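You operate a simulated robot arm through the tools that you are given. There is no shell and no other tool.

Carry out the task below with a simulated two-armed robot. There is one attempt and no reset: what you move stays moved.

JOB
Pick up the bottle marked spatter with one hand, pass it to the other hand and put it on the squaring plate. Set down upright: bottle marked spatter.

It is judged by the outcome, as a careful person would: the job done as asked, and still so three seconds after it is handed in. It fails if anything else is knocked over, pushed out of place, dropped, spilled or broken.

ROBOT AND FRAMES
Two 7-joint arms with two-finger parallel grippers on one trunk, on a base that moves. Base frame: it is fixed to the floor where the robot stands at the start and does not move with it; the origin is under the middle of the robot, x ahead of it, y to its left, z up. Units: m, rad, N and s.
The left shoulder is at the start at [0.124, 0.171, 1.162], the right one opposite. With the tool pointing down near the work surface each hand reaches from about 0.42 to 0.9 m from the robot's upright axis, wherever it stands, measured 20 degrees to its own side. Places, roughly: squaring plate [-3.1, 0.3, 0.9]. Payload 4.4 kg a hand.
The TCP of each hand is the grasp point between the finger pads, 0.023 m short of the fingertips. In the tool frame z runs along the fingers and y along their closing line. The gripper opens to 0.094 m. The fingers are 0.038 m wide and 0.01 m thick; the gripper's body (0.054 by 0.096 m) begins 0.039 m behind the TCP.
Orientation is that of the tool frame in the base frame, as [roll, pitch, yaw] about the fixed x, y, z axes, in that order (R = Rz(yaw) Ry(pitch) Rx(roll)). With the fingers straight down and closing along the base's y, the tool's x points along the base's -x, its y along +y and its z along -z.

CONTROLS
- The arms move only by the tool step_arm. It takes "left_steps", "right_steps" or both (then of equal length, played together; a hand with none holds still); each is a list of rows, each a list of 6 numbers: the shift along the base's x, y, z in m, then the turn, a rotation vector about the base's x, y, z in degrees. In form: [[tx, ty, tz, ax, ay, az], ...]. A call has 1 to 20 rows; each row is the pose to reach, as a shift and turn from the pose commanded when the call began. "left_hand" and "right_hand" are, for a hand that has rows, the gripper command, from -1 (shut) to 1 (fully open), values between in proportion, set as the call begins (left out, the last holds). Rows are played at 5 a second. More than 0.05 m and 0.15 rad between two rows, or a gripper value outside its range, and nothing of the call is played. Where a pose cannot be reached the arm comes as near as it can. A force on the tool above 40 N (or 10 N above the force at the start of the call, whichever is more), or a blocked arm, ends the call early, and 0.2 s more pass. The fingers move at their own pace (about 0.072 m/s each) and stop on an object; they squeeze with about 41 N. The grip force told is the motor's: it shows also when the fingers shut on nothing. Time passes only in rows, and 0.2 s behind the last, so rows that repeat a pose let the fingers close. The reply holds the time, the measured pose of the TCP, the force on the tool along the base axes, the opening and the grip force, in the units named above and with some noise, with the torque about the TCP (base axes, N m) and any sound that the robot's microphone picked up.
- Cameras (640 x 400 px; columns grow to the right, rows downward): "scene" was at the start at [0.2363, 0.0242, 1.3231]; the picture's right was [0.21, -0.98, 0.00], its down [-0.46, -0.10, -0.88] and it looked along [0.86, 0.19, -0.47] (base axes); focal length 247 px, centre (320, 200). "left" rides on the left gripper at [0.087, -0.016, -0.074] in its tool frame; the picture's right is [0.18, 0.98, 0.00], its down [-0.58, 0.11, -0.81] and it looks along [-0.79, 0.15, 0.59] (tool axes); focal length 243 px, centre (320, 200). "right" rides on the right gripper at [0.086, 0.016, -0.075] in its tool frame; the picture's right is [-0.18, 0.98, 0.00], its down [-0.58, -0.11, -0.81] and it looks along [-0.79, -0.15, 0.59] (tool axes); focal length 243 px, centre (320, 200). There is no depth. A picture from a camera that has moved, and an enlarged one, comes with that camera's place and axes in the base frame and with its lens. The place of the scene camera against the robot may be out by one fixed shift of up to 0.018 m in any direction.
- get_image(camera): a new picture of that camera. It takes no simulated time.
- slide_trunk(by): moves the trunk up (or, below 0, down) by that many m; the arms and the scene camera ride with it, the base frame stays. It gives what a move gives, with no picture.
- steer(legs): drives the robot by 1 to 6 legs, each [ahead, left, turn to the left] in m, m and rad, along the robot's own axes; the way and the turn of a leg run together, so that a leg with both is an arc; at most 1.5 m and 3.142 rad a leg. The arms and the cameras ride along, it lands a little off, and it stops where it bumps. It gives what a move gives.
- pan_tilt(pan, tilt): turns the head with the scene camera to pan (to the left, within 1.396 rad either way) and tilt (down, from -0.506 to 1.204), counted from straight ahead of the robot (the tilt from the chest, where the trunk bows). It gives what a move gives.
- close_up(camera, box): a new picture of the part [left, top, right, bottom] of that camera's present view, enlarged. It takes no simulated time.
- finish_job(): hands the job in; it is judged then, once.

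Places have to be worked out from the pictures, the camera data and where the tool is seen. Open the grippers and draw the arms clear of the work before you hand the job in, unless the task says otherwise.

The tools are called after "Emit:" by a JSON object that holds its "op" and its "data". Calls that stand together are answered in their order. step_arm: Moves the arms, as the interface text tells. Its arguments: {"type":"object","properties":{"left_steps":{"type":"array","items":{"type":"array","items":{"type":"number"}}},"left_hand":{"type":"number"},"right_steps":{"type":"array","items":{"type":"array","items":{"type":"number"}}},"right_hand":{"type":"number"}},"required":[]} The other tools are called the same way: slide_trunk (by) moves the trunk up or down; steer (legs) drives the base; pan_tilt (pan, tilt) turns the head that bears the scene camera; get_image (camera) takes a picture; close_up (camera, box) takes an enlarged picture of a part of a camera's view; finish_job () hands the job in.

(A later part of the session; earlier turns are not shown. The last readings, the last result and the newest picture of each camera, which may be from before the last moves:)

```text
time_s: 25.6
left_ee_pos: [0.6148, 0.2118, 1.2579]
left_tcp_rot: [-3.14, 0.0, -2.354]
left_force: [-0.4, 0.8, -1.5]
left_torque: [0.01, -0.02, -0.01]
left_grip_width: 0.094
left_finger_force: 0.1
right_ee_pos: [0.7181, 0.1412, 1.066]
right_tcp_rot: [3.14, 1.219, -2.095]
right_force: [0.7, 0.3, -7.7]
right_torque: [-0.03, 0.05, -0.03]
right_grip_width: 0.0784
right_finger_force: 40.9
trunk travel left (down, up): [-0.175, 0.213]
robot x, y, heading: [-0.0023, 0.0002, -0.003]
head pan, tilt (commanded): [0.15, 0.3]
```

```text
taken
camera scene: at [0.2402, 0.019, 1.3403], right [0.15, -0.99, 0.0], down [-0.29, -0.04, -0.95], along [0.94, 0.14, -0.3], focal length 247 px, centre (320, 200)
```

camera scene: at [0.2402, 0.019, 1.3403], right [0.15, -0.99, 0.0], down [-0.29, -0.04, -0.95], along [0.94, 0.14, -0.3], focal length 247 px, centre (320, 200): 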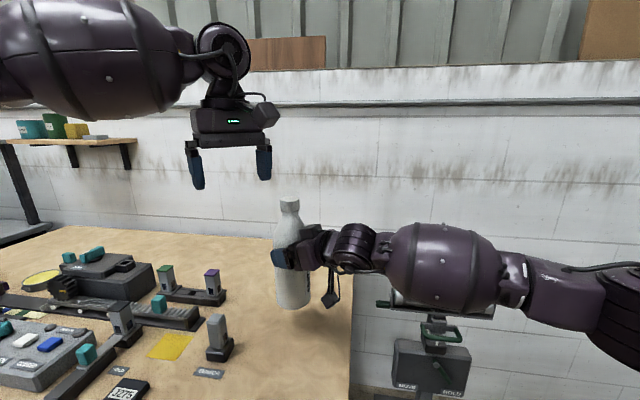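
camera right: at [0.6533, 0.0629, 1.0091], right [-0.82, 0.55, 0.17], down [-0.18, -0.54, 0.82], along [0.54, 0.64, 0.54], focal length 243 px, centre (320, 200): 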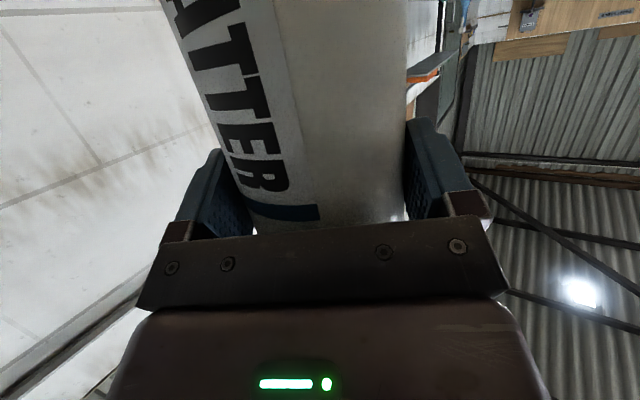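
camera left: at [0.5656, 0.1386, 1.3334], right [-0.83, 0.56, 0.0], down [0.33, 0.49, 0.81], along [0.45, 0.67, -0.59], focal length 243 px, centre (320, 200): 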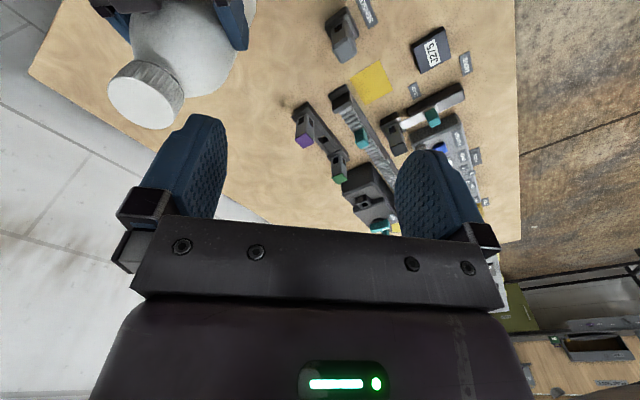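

The left arm can't reach that far with the tool down so high above its shoulder. I'll raise the trunk 0.15 m and then lower both hands relative to the shoulders, keeping the bottle just above the table.

Emit:
{"op": "slide_trunk", "data": {"by": 0.15}}

Emit:
{"op": "step_arm", "data": {"left_steps": [[0, 0, -0.03, 0, 0, 0], [0, 0, -0.06, 0, 0, 0], [0, 0, -0.09, 0, 0, 0], [0, 0, -0.12, 0, 0, 0], [0, 0, -0.15, 0, 0, 0], [0, 0, -0.15, 0, 0, 0]], "right_steps": [[0, 0, -0.03, 0, 0, 0], [0, 0, -0.06, 0, 0, 0], [0, 0, -0.09, 0, 0, 0], [0, 0, -0.12, 0, 0, 0], [0, 0, -0.15, 0, 0, 0], [0, 0, -0.15, 0, 0, 0]]}}

Emit:
{"op": "get_image", "data": {"camera": "scene"}}

```text
time_s: 27.4
left_ee_pos: [0.4974, 0.2109, 1.5469]
left_tcp_rot: [-2.936, 0.199, -2.333]
left_force: [0.5, -0.1, -0.5]
left_torque: [0.0, 0.03, 0.03]
left_grip_width: 0.094
left_finger_force: 0.0
right_ee_pos: [0.7167, 0.1418, 1.2139]
right_tcp_rot: [3.138, 1.219, -2.096]
right_force: [-0.8, -0.3, -8.1]
right_torque: [-0.06, 0.05, -0.03]
right_grip_width: 0.0779
right_finger_force: 40.9
trunk travel left (down, up): [-0.325, 0.063]
robot x, y, heading: [0.0006, 0.001, 0.002]
head pan, tilt (commanded): [0.15, 0.3]
```

```text
time_s: 28.8
left_ee_pos: [0.4952, 0.2142, 1.3964]
left_tcp_rot: [-2.935, 0.199, -2.335]
left_force: [0.0, -0.8, 0.2]
left_torque: [-0.02, -0.02, -0.01]
left_grip_width: 0.0938
left_finger_force: 0.0
right_ee_pos: [0.7173, 0.1421, 1.0651]
right_tcp_rot: [-3.141, 1.22, -2.094]
right_force: [-1.1, -0.5, -7.9]
right_torque: [-0.07, 0.04, -0.02]
right_grip_width: 0.0781
right_finger_force: 40.9
trunk travel left (down, up): [-0.325, 0.063]
robot x, y, heading: [0.0007, 0.0017, 0.0]
head pan, tilt (commanded): [0.15, 0.3]
```

```text
taken
camera scene: at [0.1459, 0.0187, 1.5009], right [0.15, -0.99, 0.0], down [-0.29, -0.04, -0.96], along [0.94, 0.14, -0.3], focal length 247 px, centre (320, 200)
```

scene: 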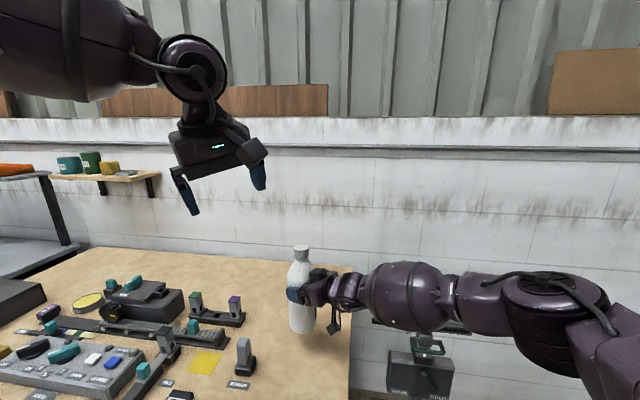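

The trunk lift also drew the shoulders back about 0.09 m, and the left hand tilted because its last target was unreachable. I'll bring the bottle closer with the right hand, where the table below is clear. At the same time I'll level and lower the left hand, staying above cap height.

Emit:
{"op": "step_arm", "data": {"right_steps": [[-0.03, 0, -0.005, 0, 0, 0], [-0.06, 0, -0.01, 0, 0, 0], [-0.09, 0, -0.015, 0, 0, 0], [-0.12, 0, -0.02, 0, 0, 0], [-0.15, 0, -0.025, 0, 0, 0], [-0.17, 0, -0.03, 0, 0, 0], [-0.17, 0, -0.03, 0, 0, 0]]}}

Emit:
{"op": "step_arm", "data": {"left_steps": [[0, 0.01, -0.04, 0, 5.5, 0], [0, 0.02, -0.08, 0, 11, 0], [0, 0.02, -0.12, 0, 16.3, 0], [0, 0.02, -0.15, 0, 16.3, 0], [0, 0.02, -0.15, 0, 16.3, 0]]}}

Emit:
{"op": "pan_tilt", "data": {"pan": 0.15, "tilt": 0.6}}

Emit:
{"op": "get_image", "data": {"camera": "scene"}}

Emit:
{"op": "get_image", "data": {"camera": "left"}}

```text
time_s: 30.4
left_ee_pos: [0.4972, 0.2138, 1.3967]
left_tcp_rot: [-2.936, 0.199, -2.334]
left_force: [-0.6, 0.0, 0.4]
left_torque: [0.01, 0.01, -0.04]
left_grip_width: 0.0938
left_finger_force: 0.0
right_ee_pos: [0.5453, 0.1412, 1.0359]
right_tcp_rot: [-3.141, 1.221, -2.095]
right_force: [-0.3, -0.7, -8.5]
right_torque: [-0.06, 0.02, -0.01]
right_grip_width: 0.0783
right_finger_force: 40.2
trunk travel left (down, up): [-0.325, 0.063]
robot x, y, heading: [-0.0001, -0.0004, -0.003]
head pan, tilt (commanded): [0.15, 0.3]
```

```text
time_s: 31.6
left_ee_pos: [0.4966, 0.2332, 1.2457]
left_tcp_rot: [-3.14, 0.0, -2.354]
left_force: [-0.2, 0.6, -0.6]
left_torque: [0.01, -0.01, -0.02]
left_grip_width: 0.0943
left_finger_force: 0.1
right_ee_pos: [0.5462, 0.141, 1.0353]
right_tcp_rot: [3.141, 1.22, -2.097]
right_force: [-0.4, 0.3, -7.8]
right_torque: [-0.07, 0.03, 0.01]
right_grip_width: 0.0781
right_finger_force: 40.9
trunk travel left (down, up): [-0.325, 0.063]
robot x, y, heading: [0.0007, -0.0, 0.0]
head pan, tilt (commanded): [0.15, 0.3]
```

```text
time_s: 32.4
left_ee_pos: [0.4961, 0.2323, 1.246]
left_tcp_rot: [-3.14, 0.0, -2.354]
left_force: [0.3, -0.2, -0.7]
left_torque: [-0.02, -0.01, -0.02]
left_grip_width: 0.094
left_finger_force: 0.0
right_ee_pos: [0.5451, 0.1406, 1.0346]
right_tcp_rot: [3.14, 1.218, -2.097]
right_force: [0.1, 0.8, -7.6]
right_torque: [-0.04, 0.07, 0.0]
right_grip_width: 0.0782
right_finger_force: 41.2
trunk travel left (down, up): [-0.325, 0.063]
robot x, y, heading: [0.0026, 0.0033, 0.002]
head pan, tilt (commanded): [0.15, 0.6]
```

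```text
taken
camera scene: at [0.1414, 0.0182, 1.4733], right [0.15, -0.99, 0.0], down [-0.56, -0.08, -0.83], along [0.82, 0.12, -0.56], focal length 247 px, centre (320, 200)
```

scene: 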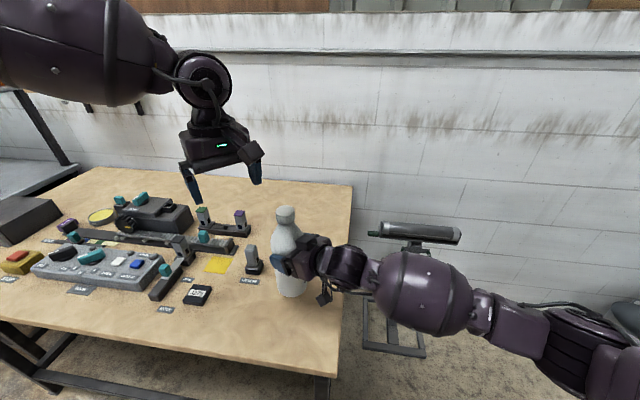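

```text
taken
camera left: at [0.446, 0.1594, 1.3213], right [-0.83, 0.56, 0.0], down [0.33, 0.49, 0.81], along [0.46, 0.67, -0.59], focal length 243 px, centre (320, 200)
```

left: 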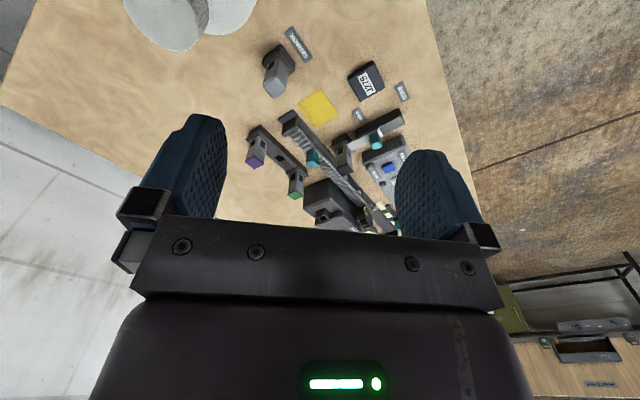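

Both arms tracked well. Cap should now be at about (0.551, 0.148, 1.148). I'll move the left hand over it at z = 1.246 and check reach and alignment.

Emit:
{"op": "step_arm", "data": {"left_steps": [[0.018, -0.028, 0, 0, 0, 0], [0.036, -0.056, 0, 0, 0, 0], [0.055, -0.084, 0, 0, 0, 0], [0.055, -0.084, 0, 0, 0, 0]]}}

Emit:
{"op": "get_image", "data": {"camera": "scene"}}

Emit:
{"op": "get_image", "data": {"camera": "left"}}

```text
time_s: 33.4
left_ee_pos: [0.496, 0.2119, 1.2615]
left_tcp_rot: [-3.138, -0.001, -2.354]
left_force: [-0.3, -0.2, -0.2]
left_torque: [-0.03, 0.02, -0.01]
left_grip_width: 0.0941
left_finger_force: 0.0
left hand out of reach, approached as far as the arm can: row 1, 2, 3, 4
right_ee_pos: [0.5448, 0.1401, 1.0352]
right_tcp_rot: [-3.14, 1.219, -2.093]
right_force: [0.3, 0.3, -8.3]
right_torque: [-0.04, 0.06, -0.01]
right_grip_width: 0.0785
right_finger_force: 41.7
trunk travel left (down, up): [-0.325, 0.063]
robot x, y, heading: [-0.001, 0.0008, -0.001]
head pan, tilt (commanded): [0.15, 0.6]
```

```text
taken
camera scene: at [0.1412, 0.0182, 1.4733], right [0.15, -0.99, 0.0], down [-0.56, -0.08, -0.82], along [0.82, 0.12, -0.57], focal length 247 px, centre (320, 200)
```

scene: 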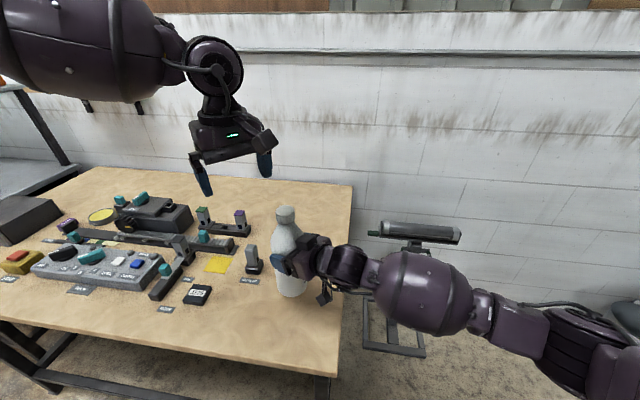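

```text
taken
camera left: at [0.4472, 0.1388, 1.3372], right [-0.83, 0.56, 0.0], down [0.33, 0.49, 0.81], along [0.46, 0.67, -0.59], focal length 243 px, centre (320, 200)
```

left: 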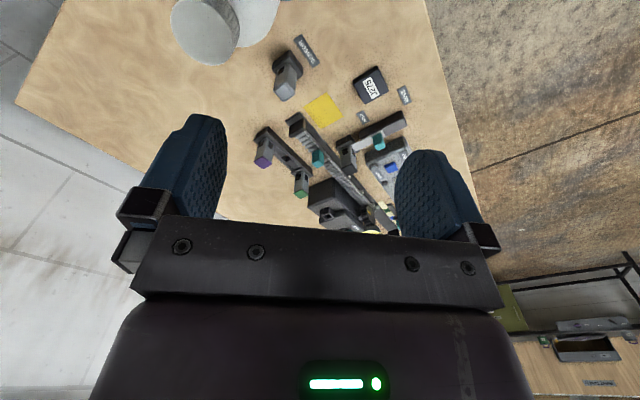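

The left arm stops near y≈0.21 every time with the hand turned inward, so it's likely a wrist limit from that turn. I'll rotate the left hand the other way, to closing along x with its camera outward, at a safe height.

Emit:
{"op": "step_arm", "data": {"left_steps": [[0, 0.02, 0, 0, 0, -7.9], [0, 0.04, 0, 0, 0, -15.8], [0, 0.04, 0, 0, 0, -23.7], [0, 0.04, 0, 0, 0, -31.6], [0, 0.04, 0, 0, 0, -39.5], [0, 0.04, 0, 0, 0, -47.4], [0, 0.04, 0, 0, 0, -55.3], [0, 0.04, 0, 0, 0, -63.2], [0, 0.04, 0, 0, 0, -71.1], [0, 0.04, 0, 0, 0, -79], [0, 0.04, 0, 0, 0, -86.9], [0, 0.04, 0, 0, 0, -94.8], [0, 0.04, 0, 0, 0, -102.7], [0, 0.04, 0, 0, 0, -110.6], [0, 0.04, 0, 0, 0, -118.5], [0, 0.04, 0, 0, 0, -126.4], [0, 0.04, 0, 0, 0, -134.3], [0, 0.04, 0, 0, 0, -134.3]]}}

Emit:
{"op": "get_image", "data": {"camera": "scene"}}

Emit:
{"op": "get_image", "data": {"camera": "left"}}

```text
time_s: 37.2
left_ee_pos: [0.3477, 0.158, 1.1988]
left_tcp_rot: [3.047, 0.012, 1.736]
left_force: [-0.6, 0.1, -0.5]
left_torque: [-0.02, -0.01, -0.03]
left_grip_width: 0.094
left_finger_force: 0.1
left hand out of reach, approached as far as the arm can: row 12, 13, 14, 15, 16, 17, 18
right_ee_pos: [0.546, 0.1414, 1.035]
right_tcp_rot: [3.139, 1.22, -2.096]
right_force: [-0.5, -0.8, -7.0]
right_torque: [-0.07, 0.04, 0.01]
right_grip_width: 0.0783
right_finger_force: 41.5
trunk travel left (down, up): [-0.325, 0.063]
robot x, y, heading: [-0.0025, -0.0011, -0.002]
head pan, tilt (commanded): [0.15, 0.6]
```

```text
taken
camera scene: at [0.1415, 0.018, 1.4733], right [0.15, -0.99, 0.0], down [-0.56, -0.08, -0.82], along [0.82, 0.12, -0.57], focal length 247 px, centre (320, 200)
```

scene: 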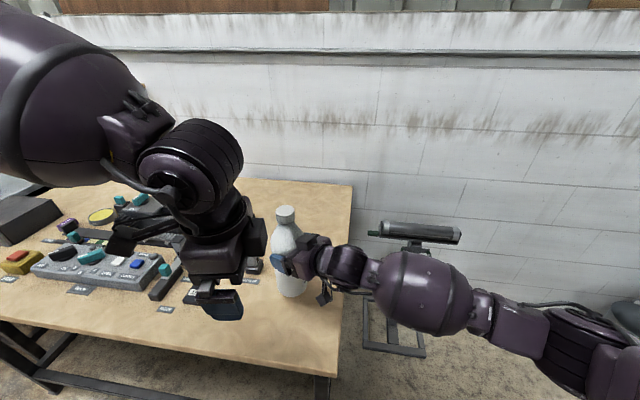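

```text
taken
camera left: at [0.3113, 0.239, 1.2717], right [0.93, 0.34, 0.09], down [0.12, -0.56, 0.82], along [0.33, -0.76, -0.56], focal length 243 px, centre (320, 200)
```

left: 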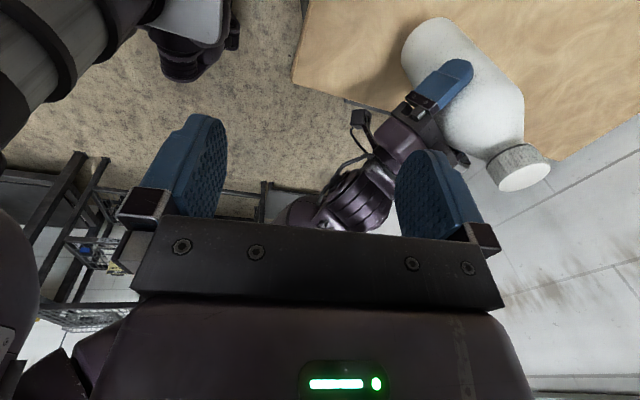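

Turning past about -45° isn't possible there, so I'll turn the left hand back to a modest +15°, moving it out from the chest at the same time.

Emit:
{"op": "step_arm", "data": {"left_steps": [[0.0, 0.01, 0.01, 0, 0, 8], [0.01, 0.02, 0.02, 0, 0, 16], [0.02, 0.03, 0.03, 0, 0, 24], [0.03, 0.04, 0.04, 0, 0, 32], [0.04, 0.05, 0.05, 0, 0, 40], [0.05, 0.06, 0.06, 0, 0, 48], [0.06, 0.07, 0.06, 0, 0, 56], [0.07, 0.08, 0.06, 0, 0, 64], [0.08, 0.09, 0.06, 0, 0, 72], [0.09, 0.09, 0.06, 0, 0, 80], [0.1, 0.09, 0.06, 0, 0, 88], [0.1, 0.09, 0.06, 0, 0, 95.5], [0.1, 0.09, 0.06, 0, 0, 95.5]]}}

Emit:
{"op": "get_image", "data": {"camera": "left"}}

Emit:
{"op": "get_image", "data": {"camera": "scene"}}

```text
time_s: 40.0
left_ee_pos: [0.4484, 0.2477, 1.2601]
left_tcp_rot: [3.045, 0.011, -2.876]
left_force: [-0.1, 0.1, -0.4]
left_torque: [0.01, 0.02, 0.02]
left_grip_width: 0.0939
left_finger_force: 0.2
right_ee_pos: [0.546, 0.1407, 1.0352]
right_tcp_rot: [3.14, 1.22, -2.097]
right_force: [0.6, 0.1, -7.7]
right_torque: [-0.1, 0.04, -0.02]
right_grip_width: 0.0783
right_finger_force: 41.2
trunk travel left (down, up): [-0.325, 0.063]
robot x, y, heading: [0.0011, -0.0009, -0.003]
head pan, tilt (commanded): [0.15, 0.6]
```

```text
taken
camera left: at [0.3709, 0.202, 1.3336], right [-0.43, 0.9, 0.09], down [0.54, 0.18, 0.82], along [0.72, 0.41, -0.56], focal length 243 px, centre (320, 200)
```

left: 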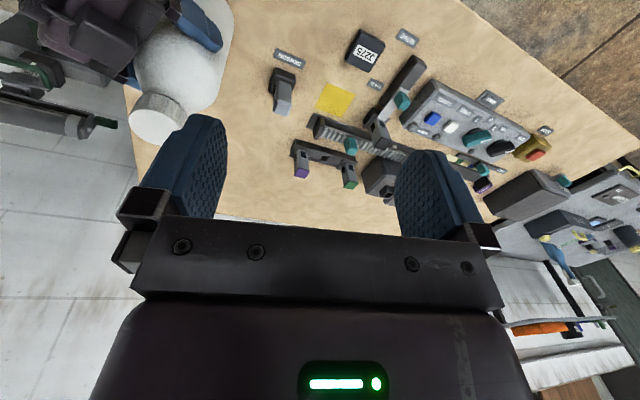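

```text
taken
camera scene: at [0.1415, 0.0183, 1.4733], right [0.15, -0.99, 0.0], down [-0.56, -0.08, -0.82], along [0.82, 0.12, -0.57], focal length 247 px, centre (320, 200)
```

scene: 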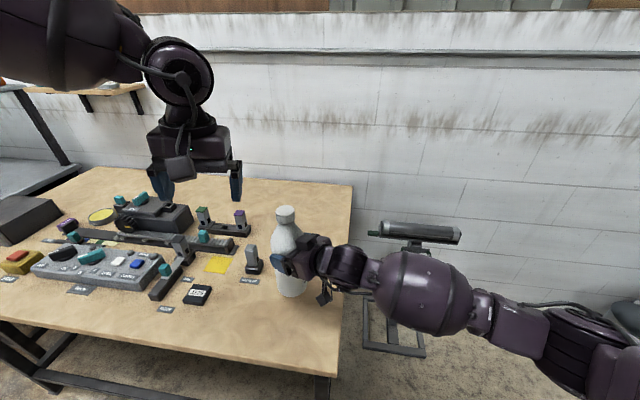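

The left hand is now at +15° yaw with a slight 5.5° tilt. I'll correct the tilt and move it above the cap.

Emit:
{"op": "step_arm", "data": {"left_steps": [[0, 0, 0, -5.5, -0.85, 0], [0.026, -0.025, -0.004, -5.5, -0.85, 0], [0.052, -0.05, -0.008, -5.5, -0.85, 0], [0.077, -0.075, -0.011, -5.5, -0.85, 0], [0.1026, -0.0997, -0.014, -5.5, -0.85, 0], [0.1026, -0.0997, -0.014, -5.5, -0.85, 0]]}}

Emit:
{"op": "get_image", "data": {"camera": "left"}}

Emit:
{"op": "get_image", "data": {"camera": "scene"}}

```text
time_s: 41.4
left_ee_pos: [0.4917, 0.2077, 1.2627]
left_tcp_rot: [3.14, 0.001, -2.878]
left_force: [0.8, -0.8, -0.1]
left_torque: [0.01, 0.0, -0.03]
left_grip_width: 0.094
left_finger_force: 0.1
left hand out of reach, approached as far as the arm can: row 3, 4, 5, 6
right_ee_pos: [0.5456, 0.1404, 1.0357]
right_tcp_rot: [3.138, 1.221, -2.095]
right_force: [0.2, 0.6, -7.6]
right_torque: [-0.07, 0.03, -0.02]
right_grip_width: 0.078
right_finger_force: 41.2
trunk travel left (down, up): [-0.325, 0.063]
robot x, y, heading: [-0.0028, 0.0001, 0.001]
head pan, tilt (commanded): [0.15, 0.6]
```

```text
taken
camera left: at [0.4128, 0.169, 1.3381], right [-0.43, 0.9, 0.0], down [0.53, 0.26, 0.81], along [0.73, 0.35, -0.59], focal length 243 px, centre (320, 200)
```

left: 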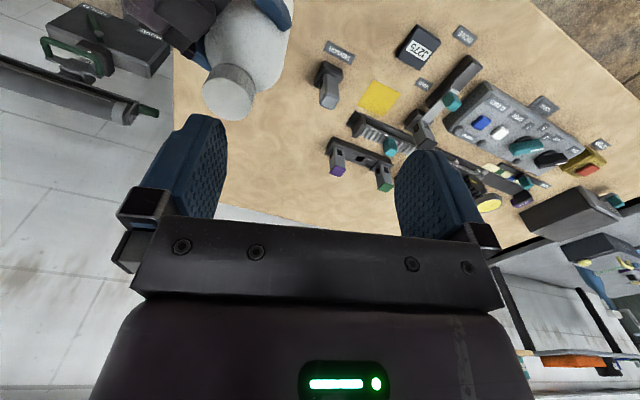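

```text
taken
camera scene: at [0.1412, 0.018, 1.4733], right [0.15, -0.99, 0.0], down [-0.56, -0.08, -0.82], along [0.82, 0.12, -0.57], focal length 247 px, centre (320, 200)
```

scene: 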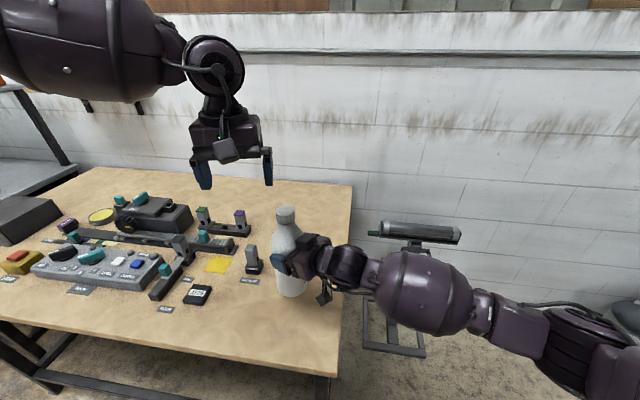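

The left hand stops near y≈0.21 whatever its yaw. Rather than force it inward, I'll bring the bottle under the left hand, moving the right hand to put the cap near (0.50, 0.222), well below the left fingertips.

Emit:
{"op": "step_arm", "data": {"right_steps": [[-0.016, 0.025, 0, 0, 0, 0], [-0.032, 0.05, 0, 0, 0, 0], [-0.05, 0.075, 0, 0, 0, 0], [-0.05, 0.075, 0, 0, 0, 0]]}}

Emit:
{"op": "get_image", "data": {"camera": "left"}}

Emit:
{"op": "get_image", "data": {"camera": "scene"}}

```text
time_s: 42.4
left_ee_pos: [0.4936, 0.2074, 1.2621]
left_tcp_rot: [3.141, 0.002, -2.877]
left_force: [0.2, 0.3, 0.0]
left_torque: [0.0, 0.0, 0.05]
left_grip_width: 0.094
left_finger_force: 0.1
right_ee_pos: [0.497, 0.2137, 1.0357]
right_tcp_rot: [3.141, 1.219, -2.095]
right_force: [1.1, -0.4, -7.0]
right_torque: [-0.1, 0.03, 0.02]
right_grip_width: 0.078
right_finger_force: 41.0
trunk travel left (down, up): [-0.325, 0.063]
robot x, y, heading: [-0.0019, -0.0012, 0.007]
head pan, tilt (commanded): [0.15, 0.6]
```

```text
taken
camera left: at [0.4137, 0.1683, 1.3378], right [-0.43, 0.9, 0.0], down [0.53, 0.26, 0.81], along [0.73, 0.35, -0.59], focal length 243 px, centre (320, 200)
```

left: 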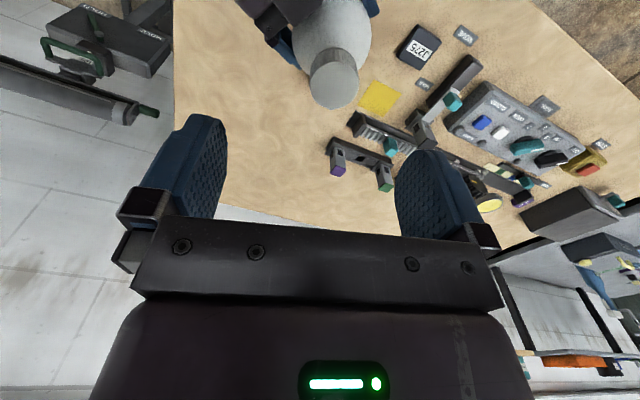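

```text
taken
camera scene: at [0.1422, 0.0173, 1.4732], right [0.15, -0.99, 0.0], down [-0.56, -0.08, -0.82], along [0.82, 0.12, -0.57], focal length 247 px, centre (320, 200)
```

scene: 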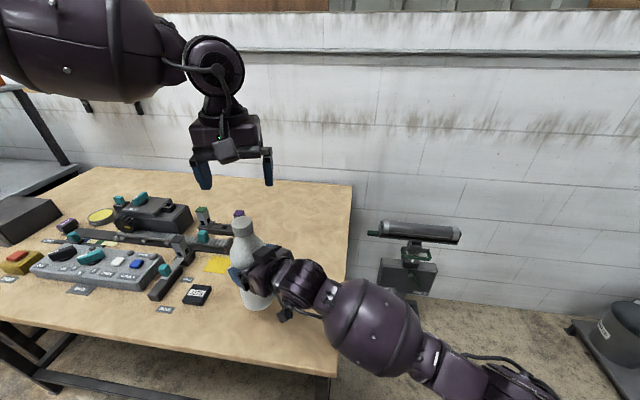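

The cap projects where predicted, at about (0.503, 0.220, 1.149). I'll center the left hand over it and come down to fingertips about 3 cm above the cap to verify.

Emit:
{"op": "step_arm", "data": {"left_steps": [[0.0045, 0.0065, -0.01, 0, 0, 0], [0.009, 0.013, -0.03, 0, 0, 0], [0.009, 0.013, -0.055, 0, 0, 0], [0.009, 0.013, -0.055, 0, 0, 0]]}}

Emit:
{"op": "get_image", "data": {"camera": "left"}}

Emit:
{"op": "close_up", "data": {"camera": "scene", "box": [150, 100, 350, 320]}}

```text
time_s: 43.4
left_ee_pos: [0.4955, 0.2292, 1.2114]
left_tcp_rot: [-3.141, 0.001, -2.878]
left_force: [-0.9, -0.1, 0.3]
left_torque: [-0.02, -0.02, -0.01]
left_grip_width: 0.0941
left_finger_force: 0.1
left hand out of reach, approached as far as the arm can: row 2, 3, 4
right_ee_pos: [0.4961, 0.2162, 1.0351]
right_tcp_rot: [-3.141, 1.221, -2.093]
right_force: [0.5, 0.2, -7.0]
right_torque: [-0.05, 0.03, 0.0]
right_grip_width: 0.0783
right_finger_force: 40.6
trunk travel left (down, up): [-0.325, 0.063]
robot x, y, heading: [-0.0015, -0.0001, -0.002]
head pan, tilt (commanded): [0.15, 0.6]
```

```text
taken
camera left: at [0.4151, 0.1911, 1.2874], right [-0.43, 0.9, 0.0], down [0.53, 0.26, 0.81], along [0.73, 0.35, -0.59], focal length 243 px, centre (320, 200)
```

left: 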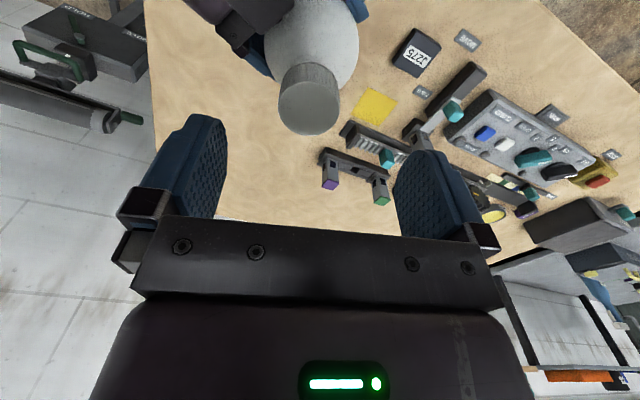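

```text
1.82 times, centred on (250, 210) of scene
camera zoom: at [0.1413, 0.0182, 1.4733], right [0.15, -0.99, 0.0], down [-0.56, -0.08, -0.82], along [0.82, 0.12, -0.57], focal length 450 px, centre (447, 182)
```

zoom: 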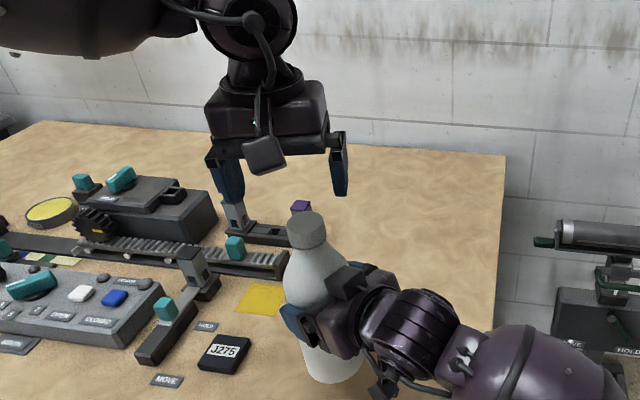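

The left hand stopped about 1 cm short and its limit moves outward as it goes lower, so the arm posture itself looks awkward. I'll look at the left arm's posture with the head before deciding.

Emit:
{"op": "pan_tilt", "data": {"pan": 0.9, "tilt": 0.1}}

Emit:
{"op": "get_image", "data": {"camera": "scene"}}

```text
time_s: 44.5
left_ee_pos: [0.4954, 0.2295, 1.2124]
left_tcp_rot: [-3.141, 0.001, -2.879]
left_force: [-0.5, -1.0, -0.8]
left_torque: [0.01, 0.0, 0.02]
left_grip_width: 0.0941
left_finger_force: 0.1
right_ee_pos: [0.4961, 0.2154, 1.0353]
right_tcp_rot: [-3.14, 1.221, -2.095]
right_force: [-0.1, 0.0, -7.6]
right_torque: [-0.06, 0.04, 0.01]
right_grip_width: 0.078
right_finger_force: 41.1
trunk travel left (down, up): [-0.325, 0.063]
robot x, y, heading: [0.0006, -0.0003, 0.002]
head pan, tilt (commanded): [0.901, 0.099]
```

```text
taken
camera scene: at [0.1113, 0.0772, 1.5194], right [0.78, -0.62, 0.0], down [-0.06, -0.08, -0.99], along [0.62, 0.78, -0.1], focal length 247 px, centre (320, 200)
```

scene: 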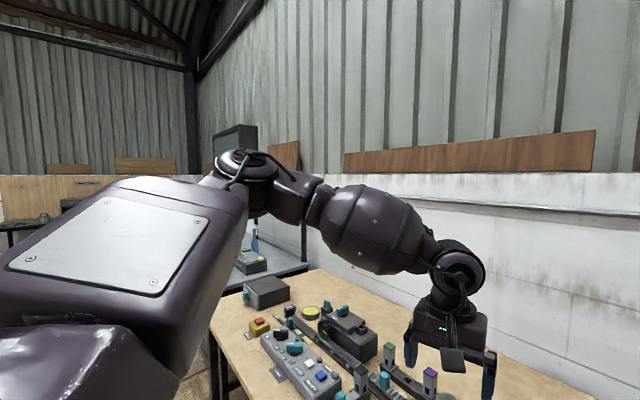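

The elbow is high and out to the left; the hand works better further out. I'll lift the left hand to (0.50, 0.265, 1.27) and bring the bottle further left and slightly up beneath it.

Emit:
{"op": "step_arm", "data": {"left_steps": [[0.0, 0.01, 0.03, 0, 0, 0], [0.003, 0.022, 0.05, 0, 0, 0], [0.006, 0.036, 0.065, 0, 0, 0], [0.006, 0.036, 0.065, 0, 0, 0]]}}

Emit:
{"op": "step_arm", "data": {"right_steps": [[0, 0.015, 0.013, 0, 0, 0], [0, 0.03, 0.026, 0, 0, 0], [0, 0.048, 0.04, 0, 0, 0], [0, 0.048, 0.04, 0, 0, 0]]}}

Emit:
{"op": "get_image", "data": {"camera": "left"}}

Emit:
{"op": "pan_tilt", "data": {"pan": 0.3, "tilt": 0.5}}

Emit:
{"op": "get_image", "data": {"camera": "scene"}}

```text
time_s: 45.5
left_ee_pos: [0.4996, 0.265, 1.2773]
left_tcp_rot: [3.141, 0.003, -2.877]
left_force: [0.8, -0.2, 0.0]
left_torque: [0.02, 0.04, -0.01]
left_grip_width: 0.0939
left_finger_force: 0.0
right_ee_pos: [0.4956, 0.2159, 1.0349]
right_tcp_rot: [3.14, 1.22, -2.097]
right_force: [-0.3, 0.8, -7.9]
right_torque: [-0.07, 0.03, 0.01]
right_grip_width: 0.0781
right_finger_force: 40.9
trunk travel left (down, up): [-0.325, 0.063]
robot x, y, heading: [0.0027, 0.0019, -0.006]
head pan, tilt (commanded): [0.901, 0.099]
```

```text
time_s: 46.5
left_ee_pos: [0.4993, 0.2647, 1.2773]
left_tcp_rot: [3.14, 0.003, -2.878]
left_force: [-0.1, 0.6, 0.4]
left_torque: [0.01, 0.01, 0.01]
left_grip_width: 0.0939
left_finger_force: 0.1
right_ee_pos: [0.4965, 0.2623, 1.0753]
right_tcp_rot: [-3.141, 1.22, -2.094]
right_force: [0.3, -0.8, -7.8]
right_torque: [-0.08, 0.06, 0.01]
right_grip_width: 0.0781
right_finger_force: 40.8
trunk travel left (down, up): [-0.325, 0.063]
robot x, y, heading: [-0.0024, 0.0007, 0.005]
head pan, tilt (commanded): [0.901, 0.099]
```

```text
taken
camera left: at [0.4206, 0.2258, 1.3533], right [-0.43, 0.9, 0.0], down [0.53, 0.26, 0.81], along [0.73, 0.35, -0.59], focal length 243 px, centre (320, 200)
```

left: 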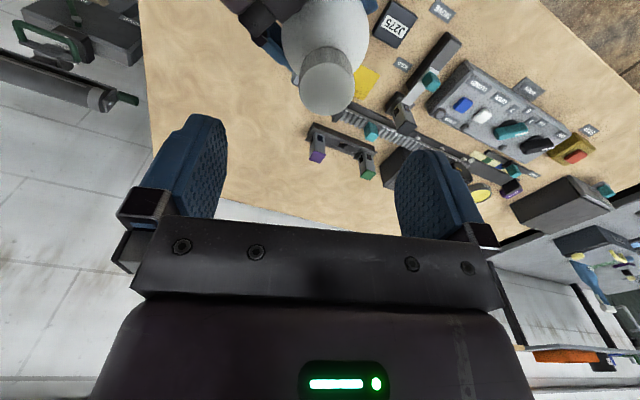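

```text
time_s: 47.5
left_ee_pos: [0.5005, 0.265, 1.2783]
left_tcp_rot: [3.141, 0.003, -2.877]
left_force: [-0.5, -0.3, 0.7]
left_torque: [0.01, 0.02, -0.02]
left_grip_width: 0.094
left_finger_force: 0.1
right_ee_pos: [0.4978, 0.2631, 1.0761]
right_tcp_rot: [-3.141, 1.219, -2.094]
right_force: [0.0, -0.1, -7.4]
right_torque: [-0.08, 0.05, -0.02]
right_grip_width: 0.0783
right_finger_force: 40.5
trunk travel left (down, up): [-0.325, 0.063]
robot x, y, heading: [0.001, -0.0017, -0.002]
head pan, tilt (commanded): [0.3, 0.499]
```

```text
taken
camera scene: at [0.1409, 0.0322, 1.4824], right [0.3, -0.95, 0.0], down [-0.46, -0.14, -0.88], along [0.84, 0.26, -0.48], focal length 247 px, centre (320, 200)
```

scene: 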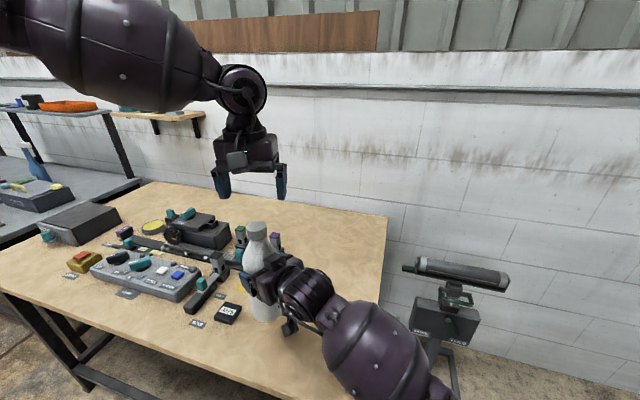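

The bottle is now nearly under the left hand. I'll zoom in to confirm the cap's position from the left camera.

Emit:
{"op": "close_up", "data": {"camera": "left", "box": [260, 20, 400, 130]}}

Emit:
{"op": "close_up", "data": {"camera": "scene", "box": [190, 130, 350, 340]}}

```text
3.64 times, centred on (330, 75) of left
camera zoom: at [0.4203, 0.2266, 1.3532], right [-0.43, 0.9, 0.0], down [0.53, 0.26, 0.81], along [0.73, 0.35, -0.59], focal length 882 px, centre (284, 654)
```

zoom: 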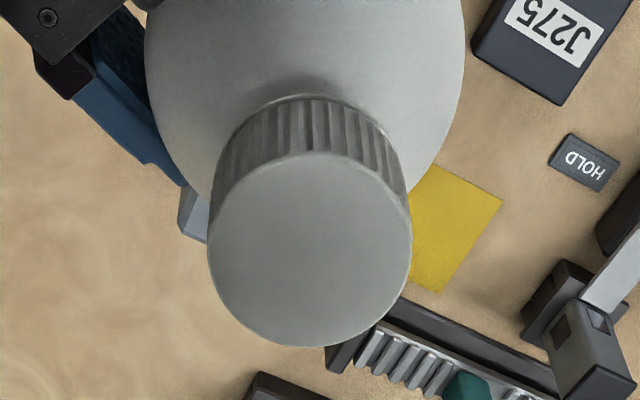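

```text
1.90 times, centred on (270, 235) of scene
camera zoom: at [0.1409, 0.0322, 1.4824], right [0.3, -0.95, 0.0], down [-0.46, -0.14, -0.88], along [0.84, 0.26, -0.48], focal length 471 px, centre (415, 133)
```

zoom: 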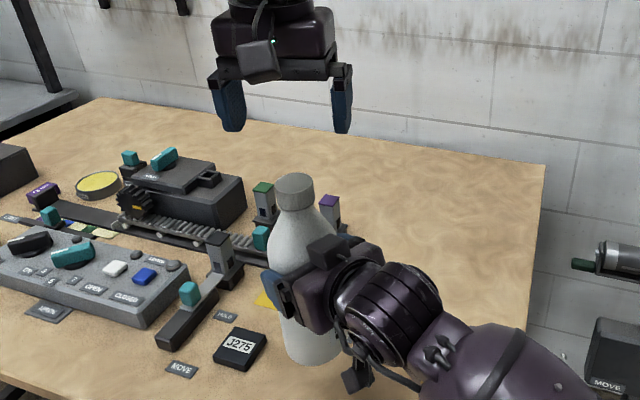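

Left camera puts the cap top at (0.501, 0.271, 1.189). I'll center the left hand and descend so the fingertips reach the cap's lower rim, above the right gripper.

Emit:
{"op": "step_arm", "data": {"left_steps": [[0.0007, 0.006, -0.02, 0, 0, 0], [0.0007, 0.006, -0.045, 0, 0, 0], [0.0007, 0.006, -0.07, 0, 0, 0], [0.0007, 0.006, -0.092, 0, 0, 0], [0.0007, 0.006, -0.092, 0, 0, 0]], "left_hand": 1}}

Emit:
{"op": "get_image", "data": {"camera": "left"}}

Emit:
{"op": "close_up", "data": {"camera": "scene", "box": [190, 130, 350, 340]}}

```text
time_s: 48.7
left_ee_pos: [0.5003, 0.2729, 1.1854]
left_tcp_rot: [-3.141, 0.002, -2.876]
left_force: [0.4, 0.0, 0.0]
left_torque: [0.01, -0.01, 0.0]
left_grip_width: 0.094
left_finger_force: 0.1
right_ee_pos: [0.4962, 0.2635, 1.0752]
right_tcp_rot: [3.141, 1.219, -2.095]
right_force: [-0.4, 0.0, -8.7]
right_torque: [-0.09, 0.01, -0.03]
right_grip_width: 0.0781
right_finger_force: 41.2
trunk travel left (down, up): [-0.325, 0.063]
robot x, y, heading: [-0.0029, -0.0002, 0.005]
head pan, tilt (commanded): [0.3, 0.499]
```

```text
taken
camera left: at [0.4211, 0.2334, 1.26], right [-0.43, 0.9, 0.0], down [0.53, 0.26, 0.81], along [0.73, 0.35, -0.59], focal length 243 px, centre (320, 200)
```

left: 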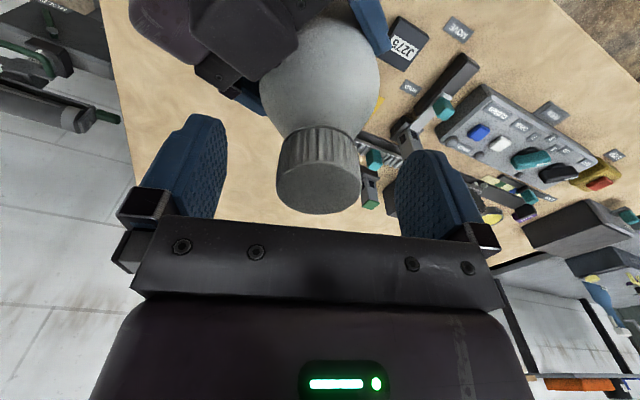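

```text
1.90 times, centred on (270, 235) of scene
camera zoom: at [0.1406, 0.0319, 1.4824], right [0.3, -0.96, 0.0], down [-0.46, -0.14, -0.88], along [0.84, 0.26, -0.48], focal length 471 px, centre (415, 133)
```

zoom: 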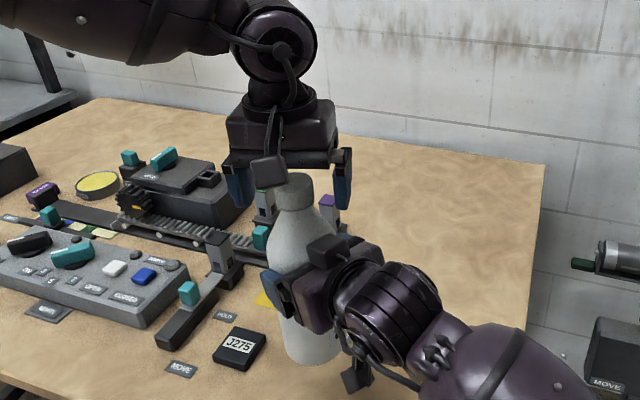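

Left reached the cap with no contact force, and the cap sits centred between its fingers. I close the left gripper on it.

Emit:
{"op": "step_arm", "data": {"left_steps": [[0, 0, 0, 0, 0, 0], [0, 0, 0, 0, 0, 0], [0, 0, 0, 0, 0, 0], [0, 0, 0, 0, 0, 0], [0, 0, 0, 0, 0, 0], [0, 0, 0, 0, 0, 0]], "left_hand": -1}}

Emit:
{"op": "get_image", "data": {"camera": "left"}}

Emit:
{"op": "close_up", "data": {"camera": "scene", "box": [190, 130, 350, 340]}}

```text
time_s: 50.1
left_ee_pos: [0.5018, 0.2715, 1.1837]
left_tcp_rot: [3.141, 0.001, -2.879]
left_force: [0.5, -6.9, -0.7]
left_torque: [-0.24, 0.2, 0.01]
left_grip_width: 0.0392
left_finger_force: 41.4
right_ee_pos: [0.4956, 0.2642, 1.0755]
right_tcp_rot: [-3.141, 1.218, -2.094]
right_force: [-0.7, 5.9, -7.5]
right_torque: [-0.5, -0.21, 0.01]
right_grip_width: 0.0782
right_finger_force: 40.6
trunk travel left (down, up): [-0.325, 0.063]
robot x, y, heading: [0.0023, -0.0006, 0.001]
head pan, tilt (commanded): [0.3, 0.499]
```

```text
taken
camera left: at [0.4214, 0.2334, 1.2602], right [-0.43, 0.9, 0.0], down [0.53, 0.26, 0.81], along [0.73, 0.35, -0.59], focal length 243 px, centre (320, 200)
```

left: 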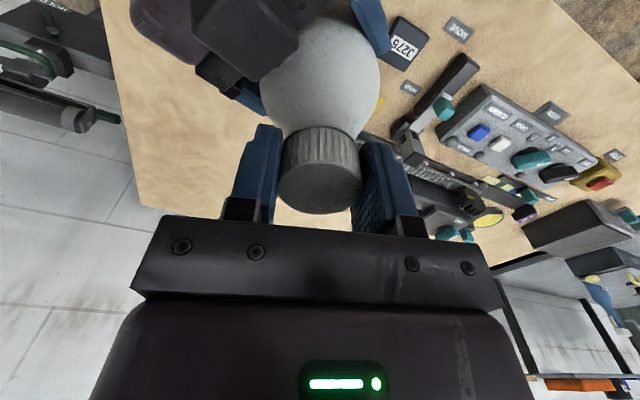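

```text
1.90 times, centred on (270, 235) of scene
camera zoom: at [0.1409, 0.0321, 1.4824], right [0.3, -0.96, 0.0], down [-0.46, -0.14, -0.88], along [0.84, 0.26, -0.48], focal length 471 px, centre (415, 133)
```

zoom: 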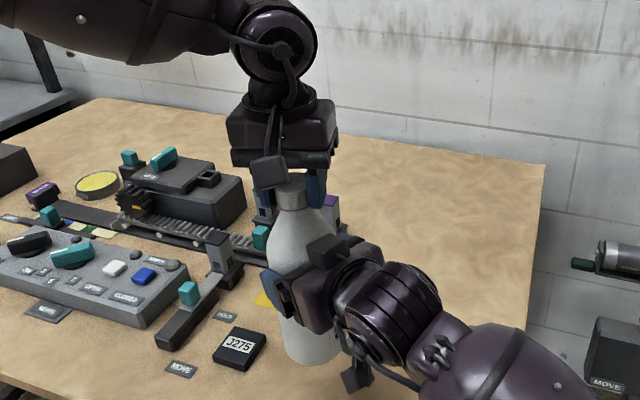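

The left hand grips the cap at 0.039 m with full squeeze. Now I open the right gripper while both hands stay still, and check that the left takes the load.

Emit:
{"op": "step_arm", "data": {"right_steps": [[0, 0, 0, 0, 0, 0], [0, 0, 0, 0, 0, 0], [0, 0, 0, 0, 0, 0], [0, 0, 0, 0, 0, 0]], "right_hand": 1}}

Emit:
{"op": "get_image", "data": {"camera": "right"}}

Emit:
{"op": "get_image", "data": {"camera": "left"}}

Emit:
{"op": "close_up", "data": {"camera": "scene", "box": [190, 130, 350, 340]}}

```text
time_s: 51.1
left_ee_pos: [0.5006, 0.2724, 1.1844]
left_tcp_rot: [3.141, 0.001, -2.878]
left_force: [-0.3, -0.2, 0.2]
left_torque: [0.02, 0.02, 0.02]
left_grip_width: 0.0392
left_finger_force: 41.0
right_ee_pos: [0.4969, 0.2635, 1.0757]
right_tcp_rot: [-3.14, 1.221, -2.095]
right_force: [0.1, 0.2, 0.2]
right_torque: [0.02, -0.03, 0.0]
right_grip_width: 0.0943
right_finger_force: 0.0
trunk travel left (down, up): [-0.325, 0.063]
robot x, y, heading: [0.0004, 0.0034, -0.003]
head pan, tilt (commanded): [0.3, 0.499]
```

```text
taken
camera right: at [0.433, 0.1853, 1.0196], right [-0.82, 0.55, 0.17], down [-0.18, -0.54, 0.82], along [0.54, 0.64, 0.54], focal length 243 px, centre (320, 200)
```

right: 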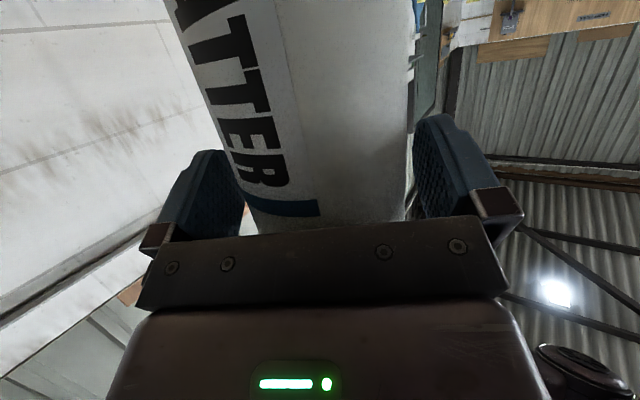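

```text
taken
camera left: at [0.4214, 0.2336, 1.26], right [-0.43, 0.9, 0.0], down [0.53, 0.26, 0.81], along [0.73, 0.35, -0.59], focal length 243 px, centre (320, 200)
```

left: 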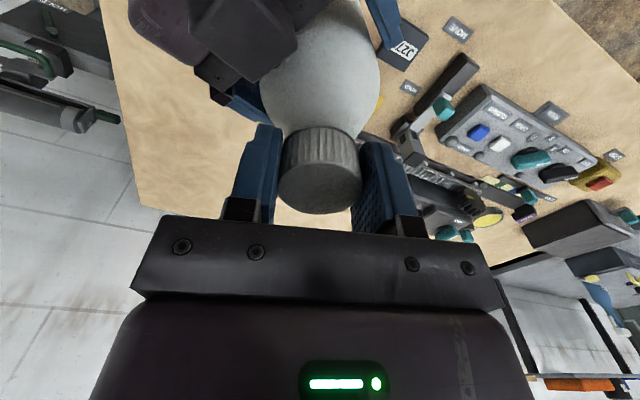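

```text
1.90 times, centred on (270, 235) of scene
camera zoom: at [0.1409, 0.0321, 1.4824], right [0.3, -0.96, 0.0], down [-0.46, -0.14, -0.88], along [0.84, 0.26, -0.48], focal length 471 px, centre (415, 133)
```

zoom: 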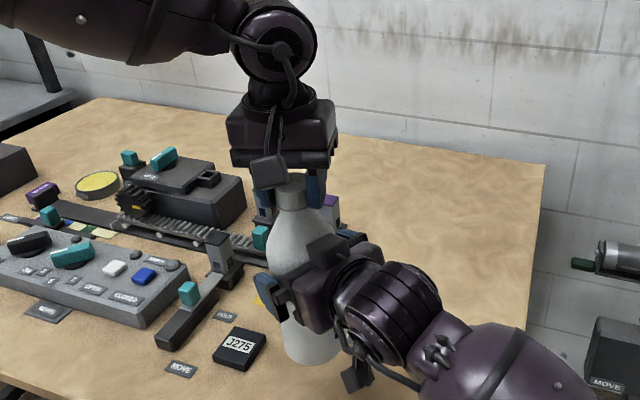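

Both pictures show the bottle hanging from the left hand, with the right fingers opened clear of it. I back the right hand straight out horizontally, and watch the left hand's load.

Emit:
{"op": "step_arm", "data": {"right_steps": [[-0.01, -0.0173, 0, 0, 0, 0], [-0.02, -0.0346, 0, 0, 0, 0], [-0.03, -0.052, 0, 0, 0, 0], [-0.04, -0.0693, 0, 0, 0, 0], [-0.05, -0.0866, 0, 0, 0, 0], [-0.03, -0.12, 0, 0, 0, 0], [-0.0, -0.15, 0, 0, 0, 0], [0.03, -0.18, 0, 0, 0, 0], [0.03, -0.18, 0, 0, 0, 0]]}}

Emit:
{"op": "get_image", "data": {"camera": "scene"}}

Emit:
{"op": "get_image", "data": {"camera": "left"}}

```text
time_s: 53.1
left_ee_pos: [0.4998, 0.2738, 1.1858]
left_tcp_rot: [-3.141, 0.003, -2.879]
left_force: [-0.7, 0.1, -0.5]
left_torque: [0.01, 0.03, -0.02]
left_grip_width: 0.0392
left_finger_force: 41.1
right_ee_pos: [0.524, 0.0846, 1.0757]
right_tcp_rot: [3.14, 1.22, -2.096]
right_force: [-0.4, -0.4, 0.4]
right_torque: [-0.03, -0.01, -0.02]
right_grip_width: 0.094
right_finger_force: 0.0
trunk travel left (down, up): [-0.325, 0.063]
robot x, y, heading: [-0.0056, 0.002, 0.001]
head pan, tilt (commanded): [0.3, 0.499]
```

```text
taken
camera scene: at [0.1403, 0.0328, 1.4824], right [0.3, -0.96, 0.0], down [-0.46, -0.14, -0.88], along [0.84, 0.26, -0.48], focal length 247 px, centre (320, 200)
```

scene: 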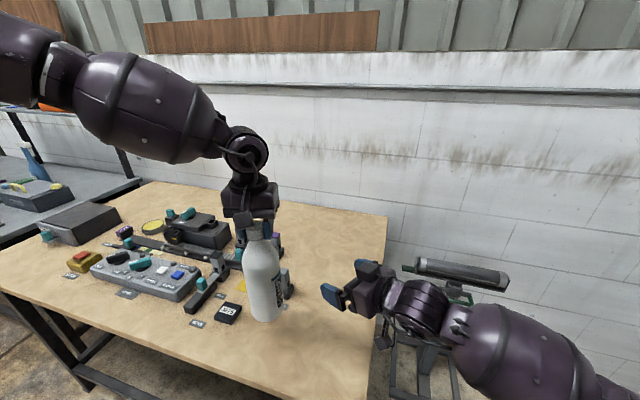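

```text
taken
camera left: at [0.4208, 0.2343, 1.2601], right [-0.43, 0.9, 0.0], down [0.53, 0.26, 0.81], along [0.73, 0.35, -0.59], focal length 243 px, centre (320, 200)
```

left: 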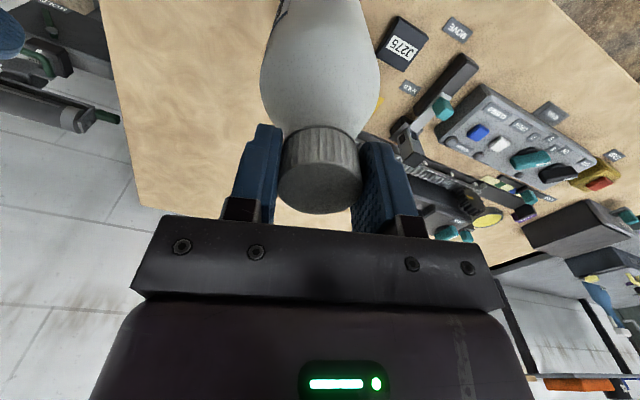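

The bottle is clearly in the air hanging from the left hand, though the left force reading stays near zero. I'll raise the left hand 3 cm to confirm it carries the bottle, and look closely.

Emit:
{"op": "step_arm", "data": {"left_steps": [[0, 0, 0.01, 0, 0, 0], [0, 0, 0.03, 0, 0, 0], [0, 0, 0.03, 0, 0, 0]]}}

Emit:
{"op": "close_up", "data": {"camera": "scene", "box": [190, 150, 350, 340]}}

Emit:
{"op": "get_image", "data": {"camera": "right"}}

```text
time_s: 53.9
left_ee_pos: [0.5026, 0.2737, 1.2149]
left_tcp_rot: [-3.141, 0.0, -2.878]
left_force: [-0.5, 0.9, -7.0]
left_torque: [-0.01, -0.02, 0.04]
left_grip_width: 0.0394
left_finger_force: 41.2
right_ee_pos: [0.5258, 0.0842, 1.0746]
right_tcp_rot: [3.141, 1.22, -2.095]
right_force: [0.2, -0.3, -0.7]
right_torque: [0.0, 0.0, -0.03]
right_grip_width: 0.0939
right_finger_force: 0.1
trunk travel left (down, up): [-0.325, 0.063]
robot x, y, heading: [-0.0015, -0.004, 0.0]
head pan, tilt (commanded): [0.3, 0.499]
```

```text
2.11 times, centred on (270, 245) of scene
camera zoom: at [0.1413, 0.0324, 1.4823], right [0.3, -0.96, 0.0], down [-0.46, -0.14, -0.88], along [0.84, 0.26, -0.48], focal length 520 px, centre (425, 105)
```

zoom: 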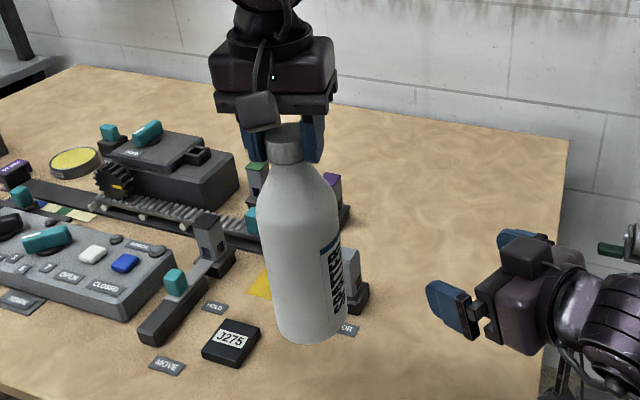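

```text
taken
camera right: at [0.4605, 0.0054, 1.0186], right [-0.82, 0.55, 0.17], down [-0.18, -0.54, 0.82], along [0.54, 0.64, 0.54], focal length 243 px, centre (320, 200)
```

right: 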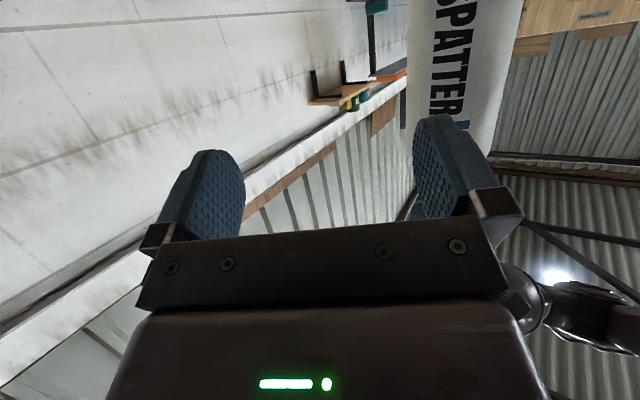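

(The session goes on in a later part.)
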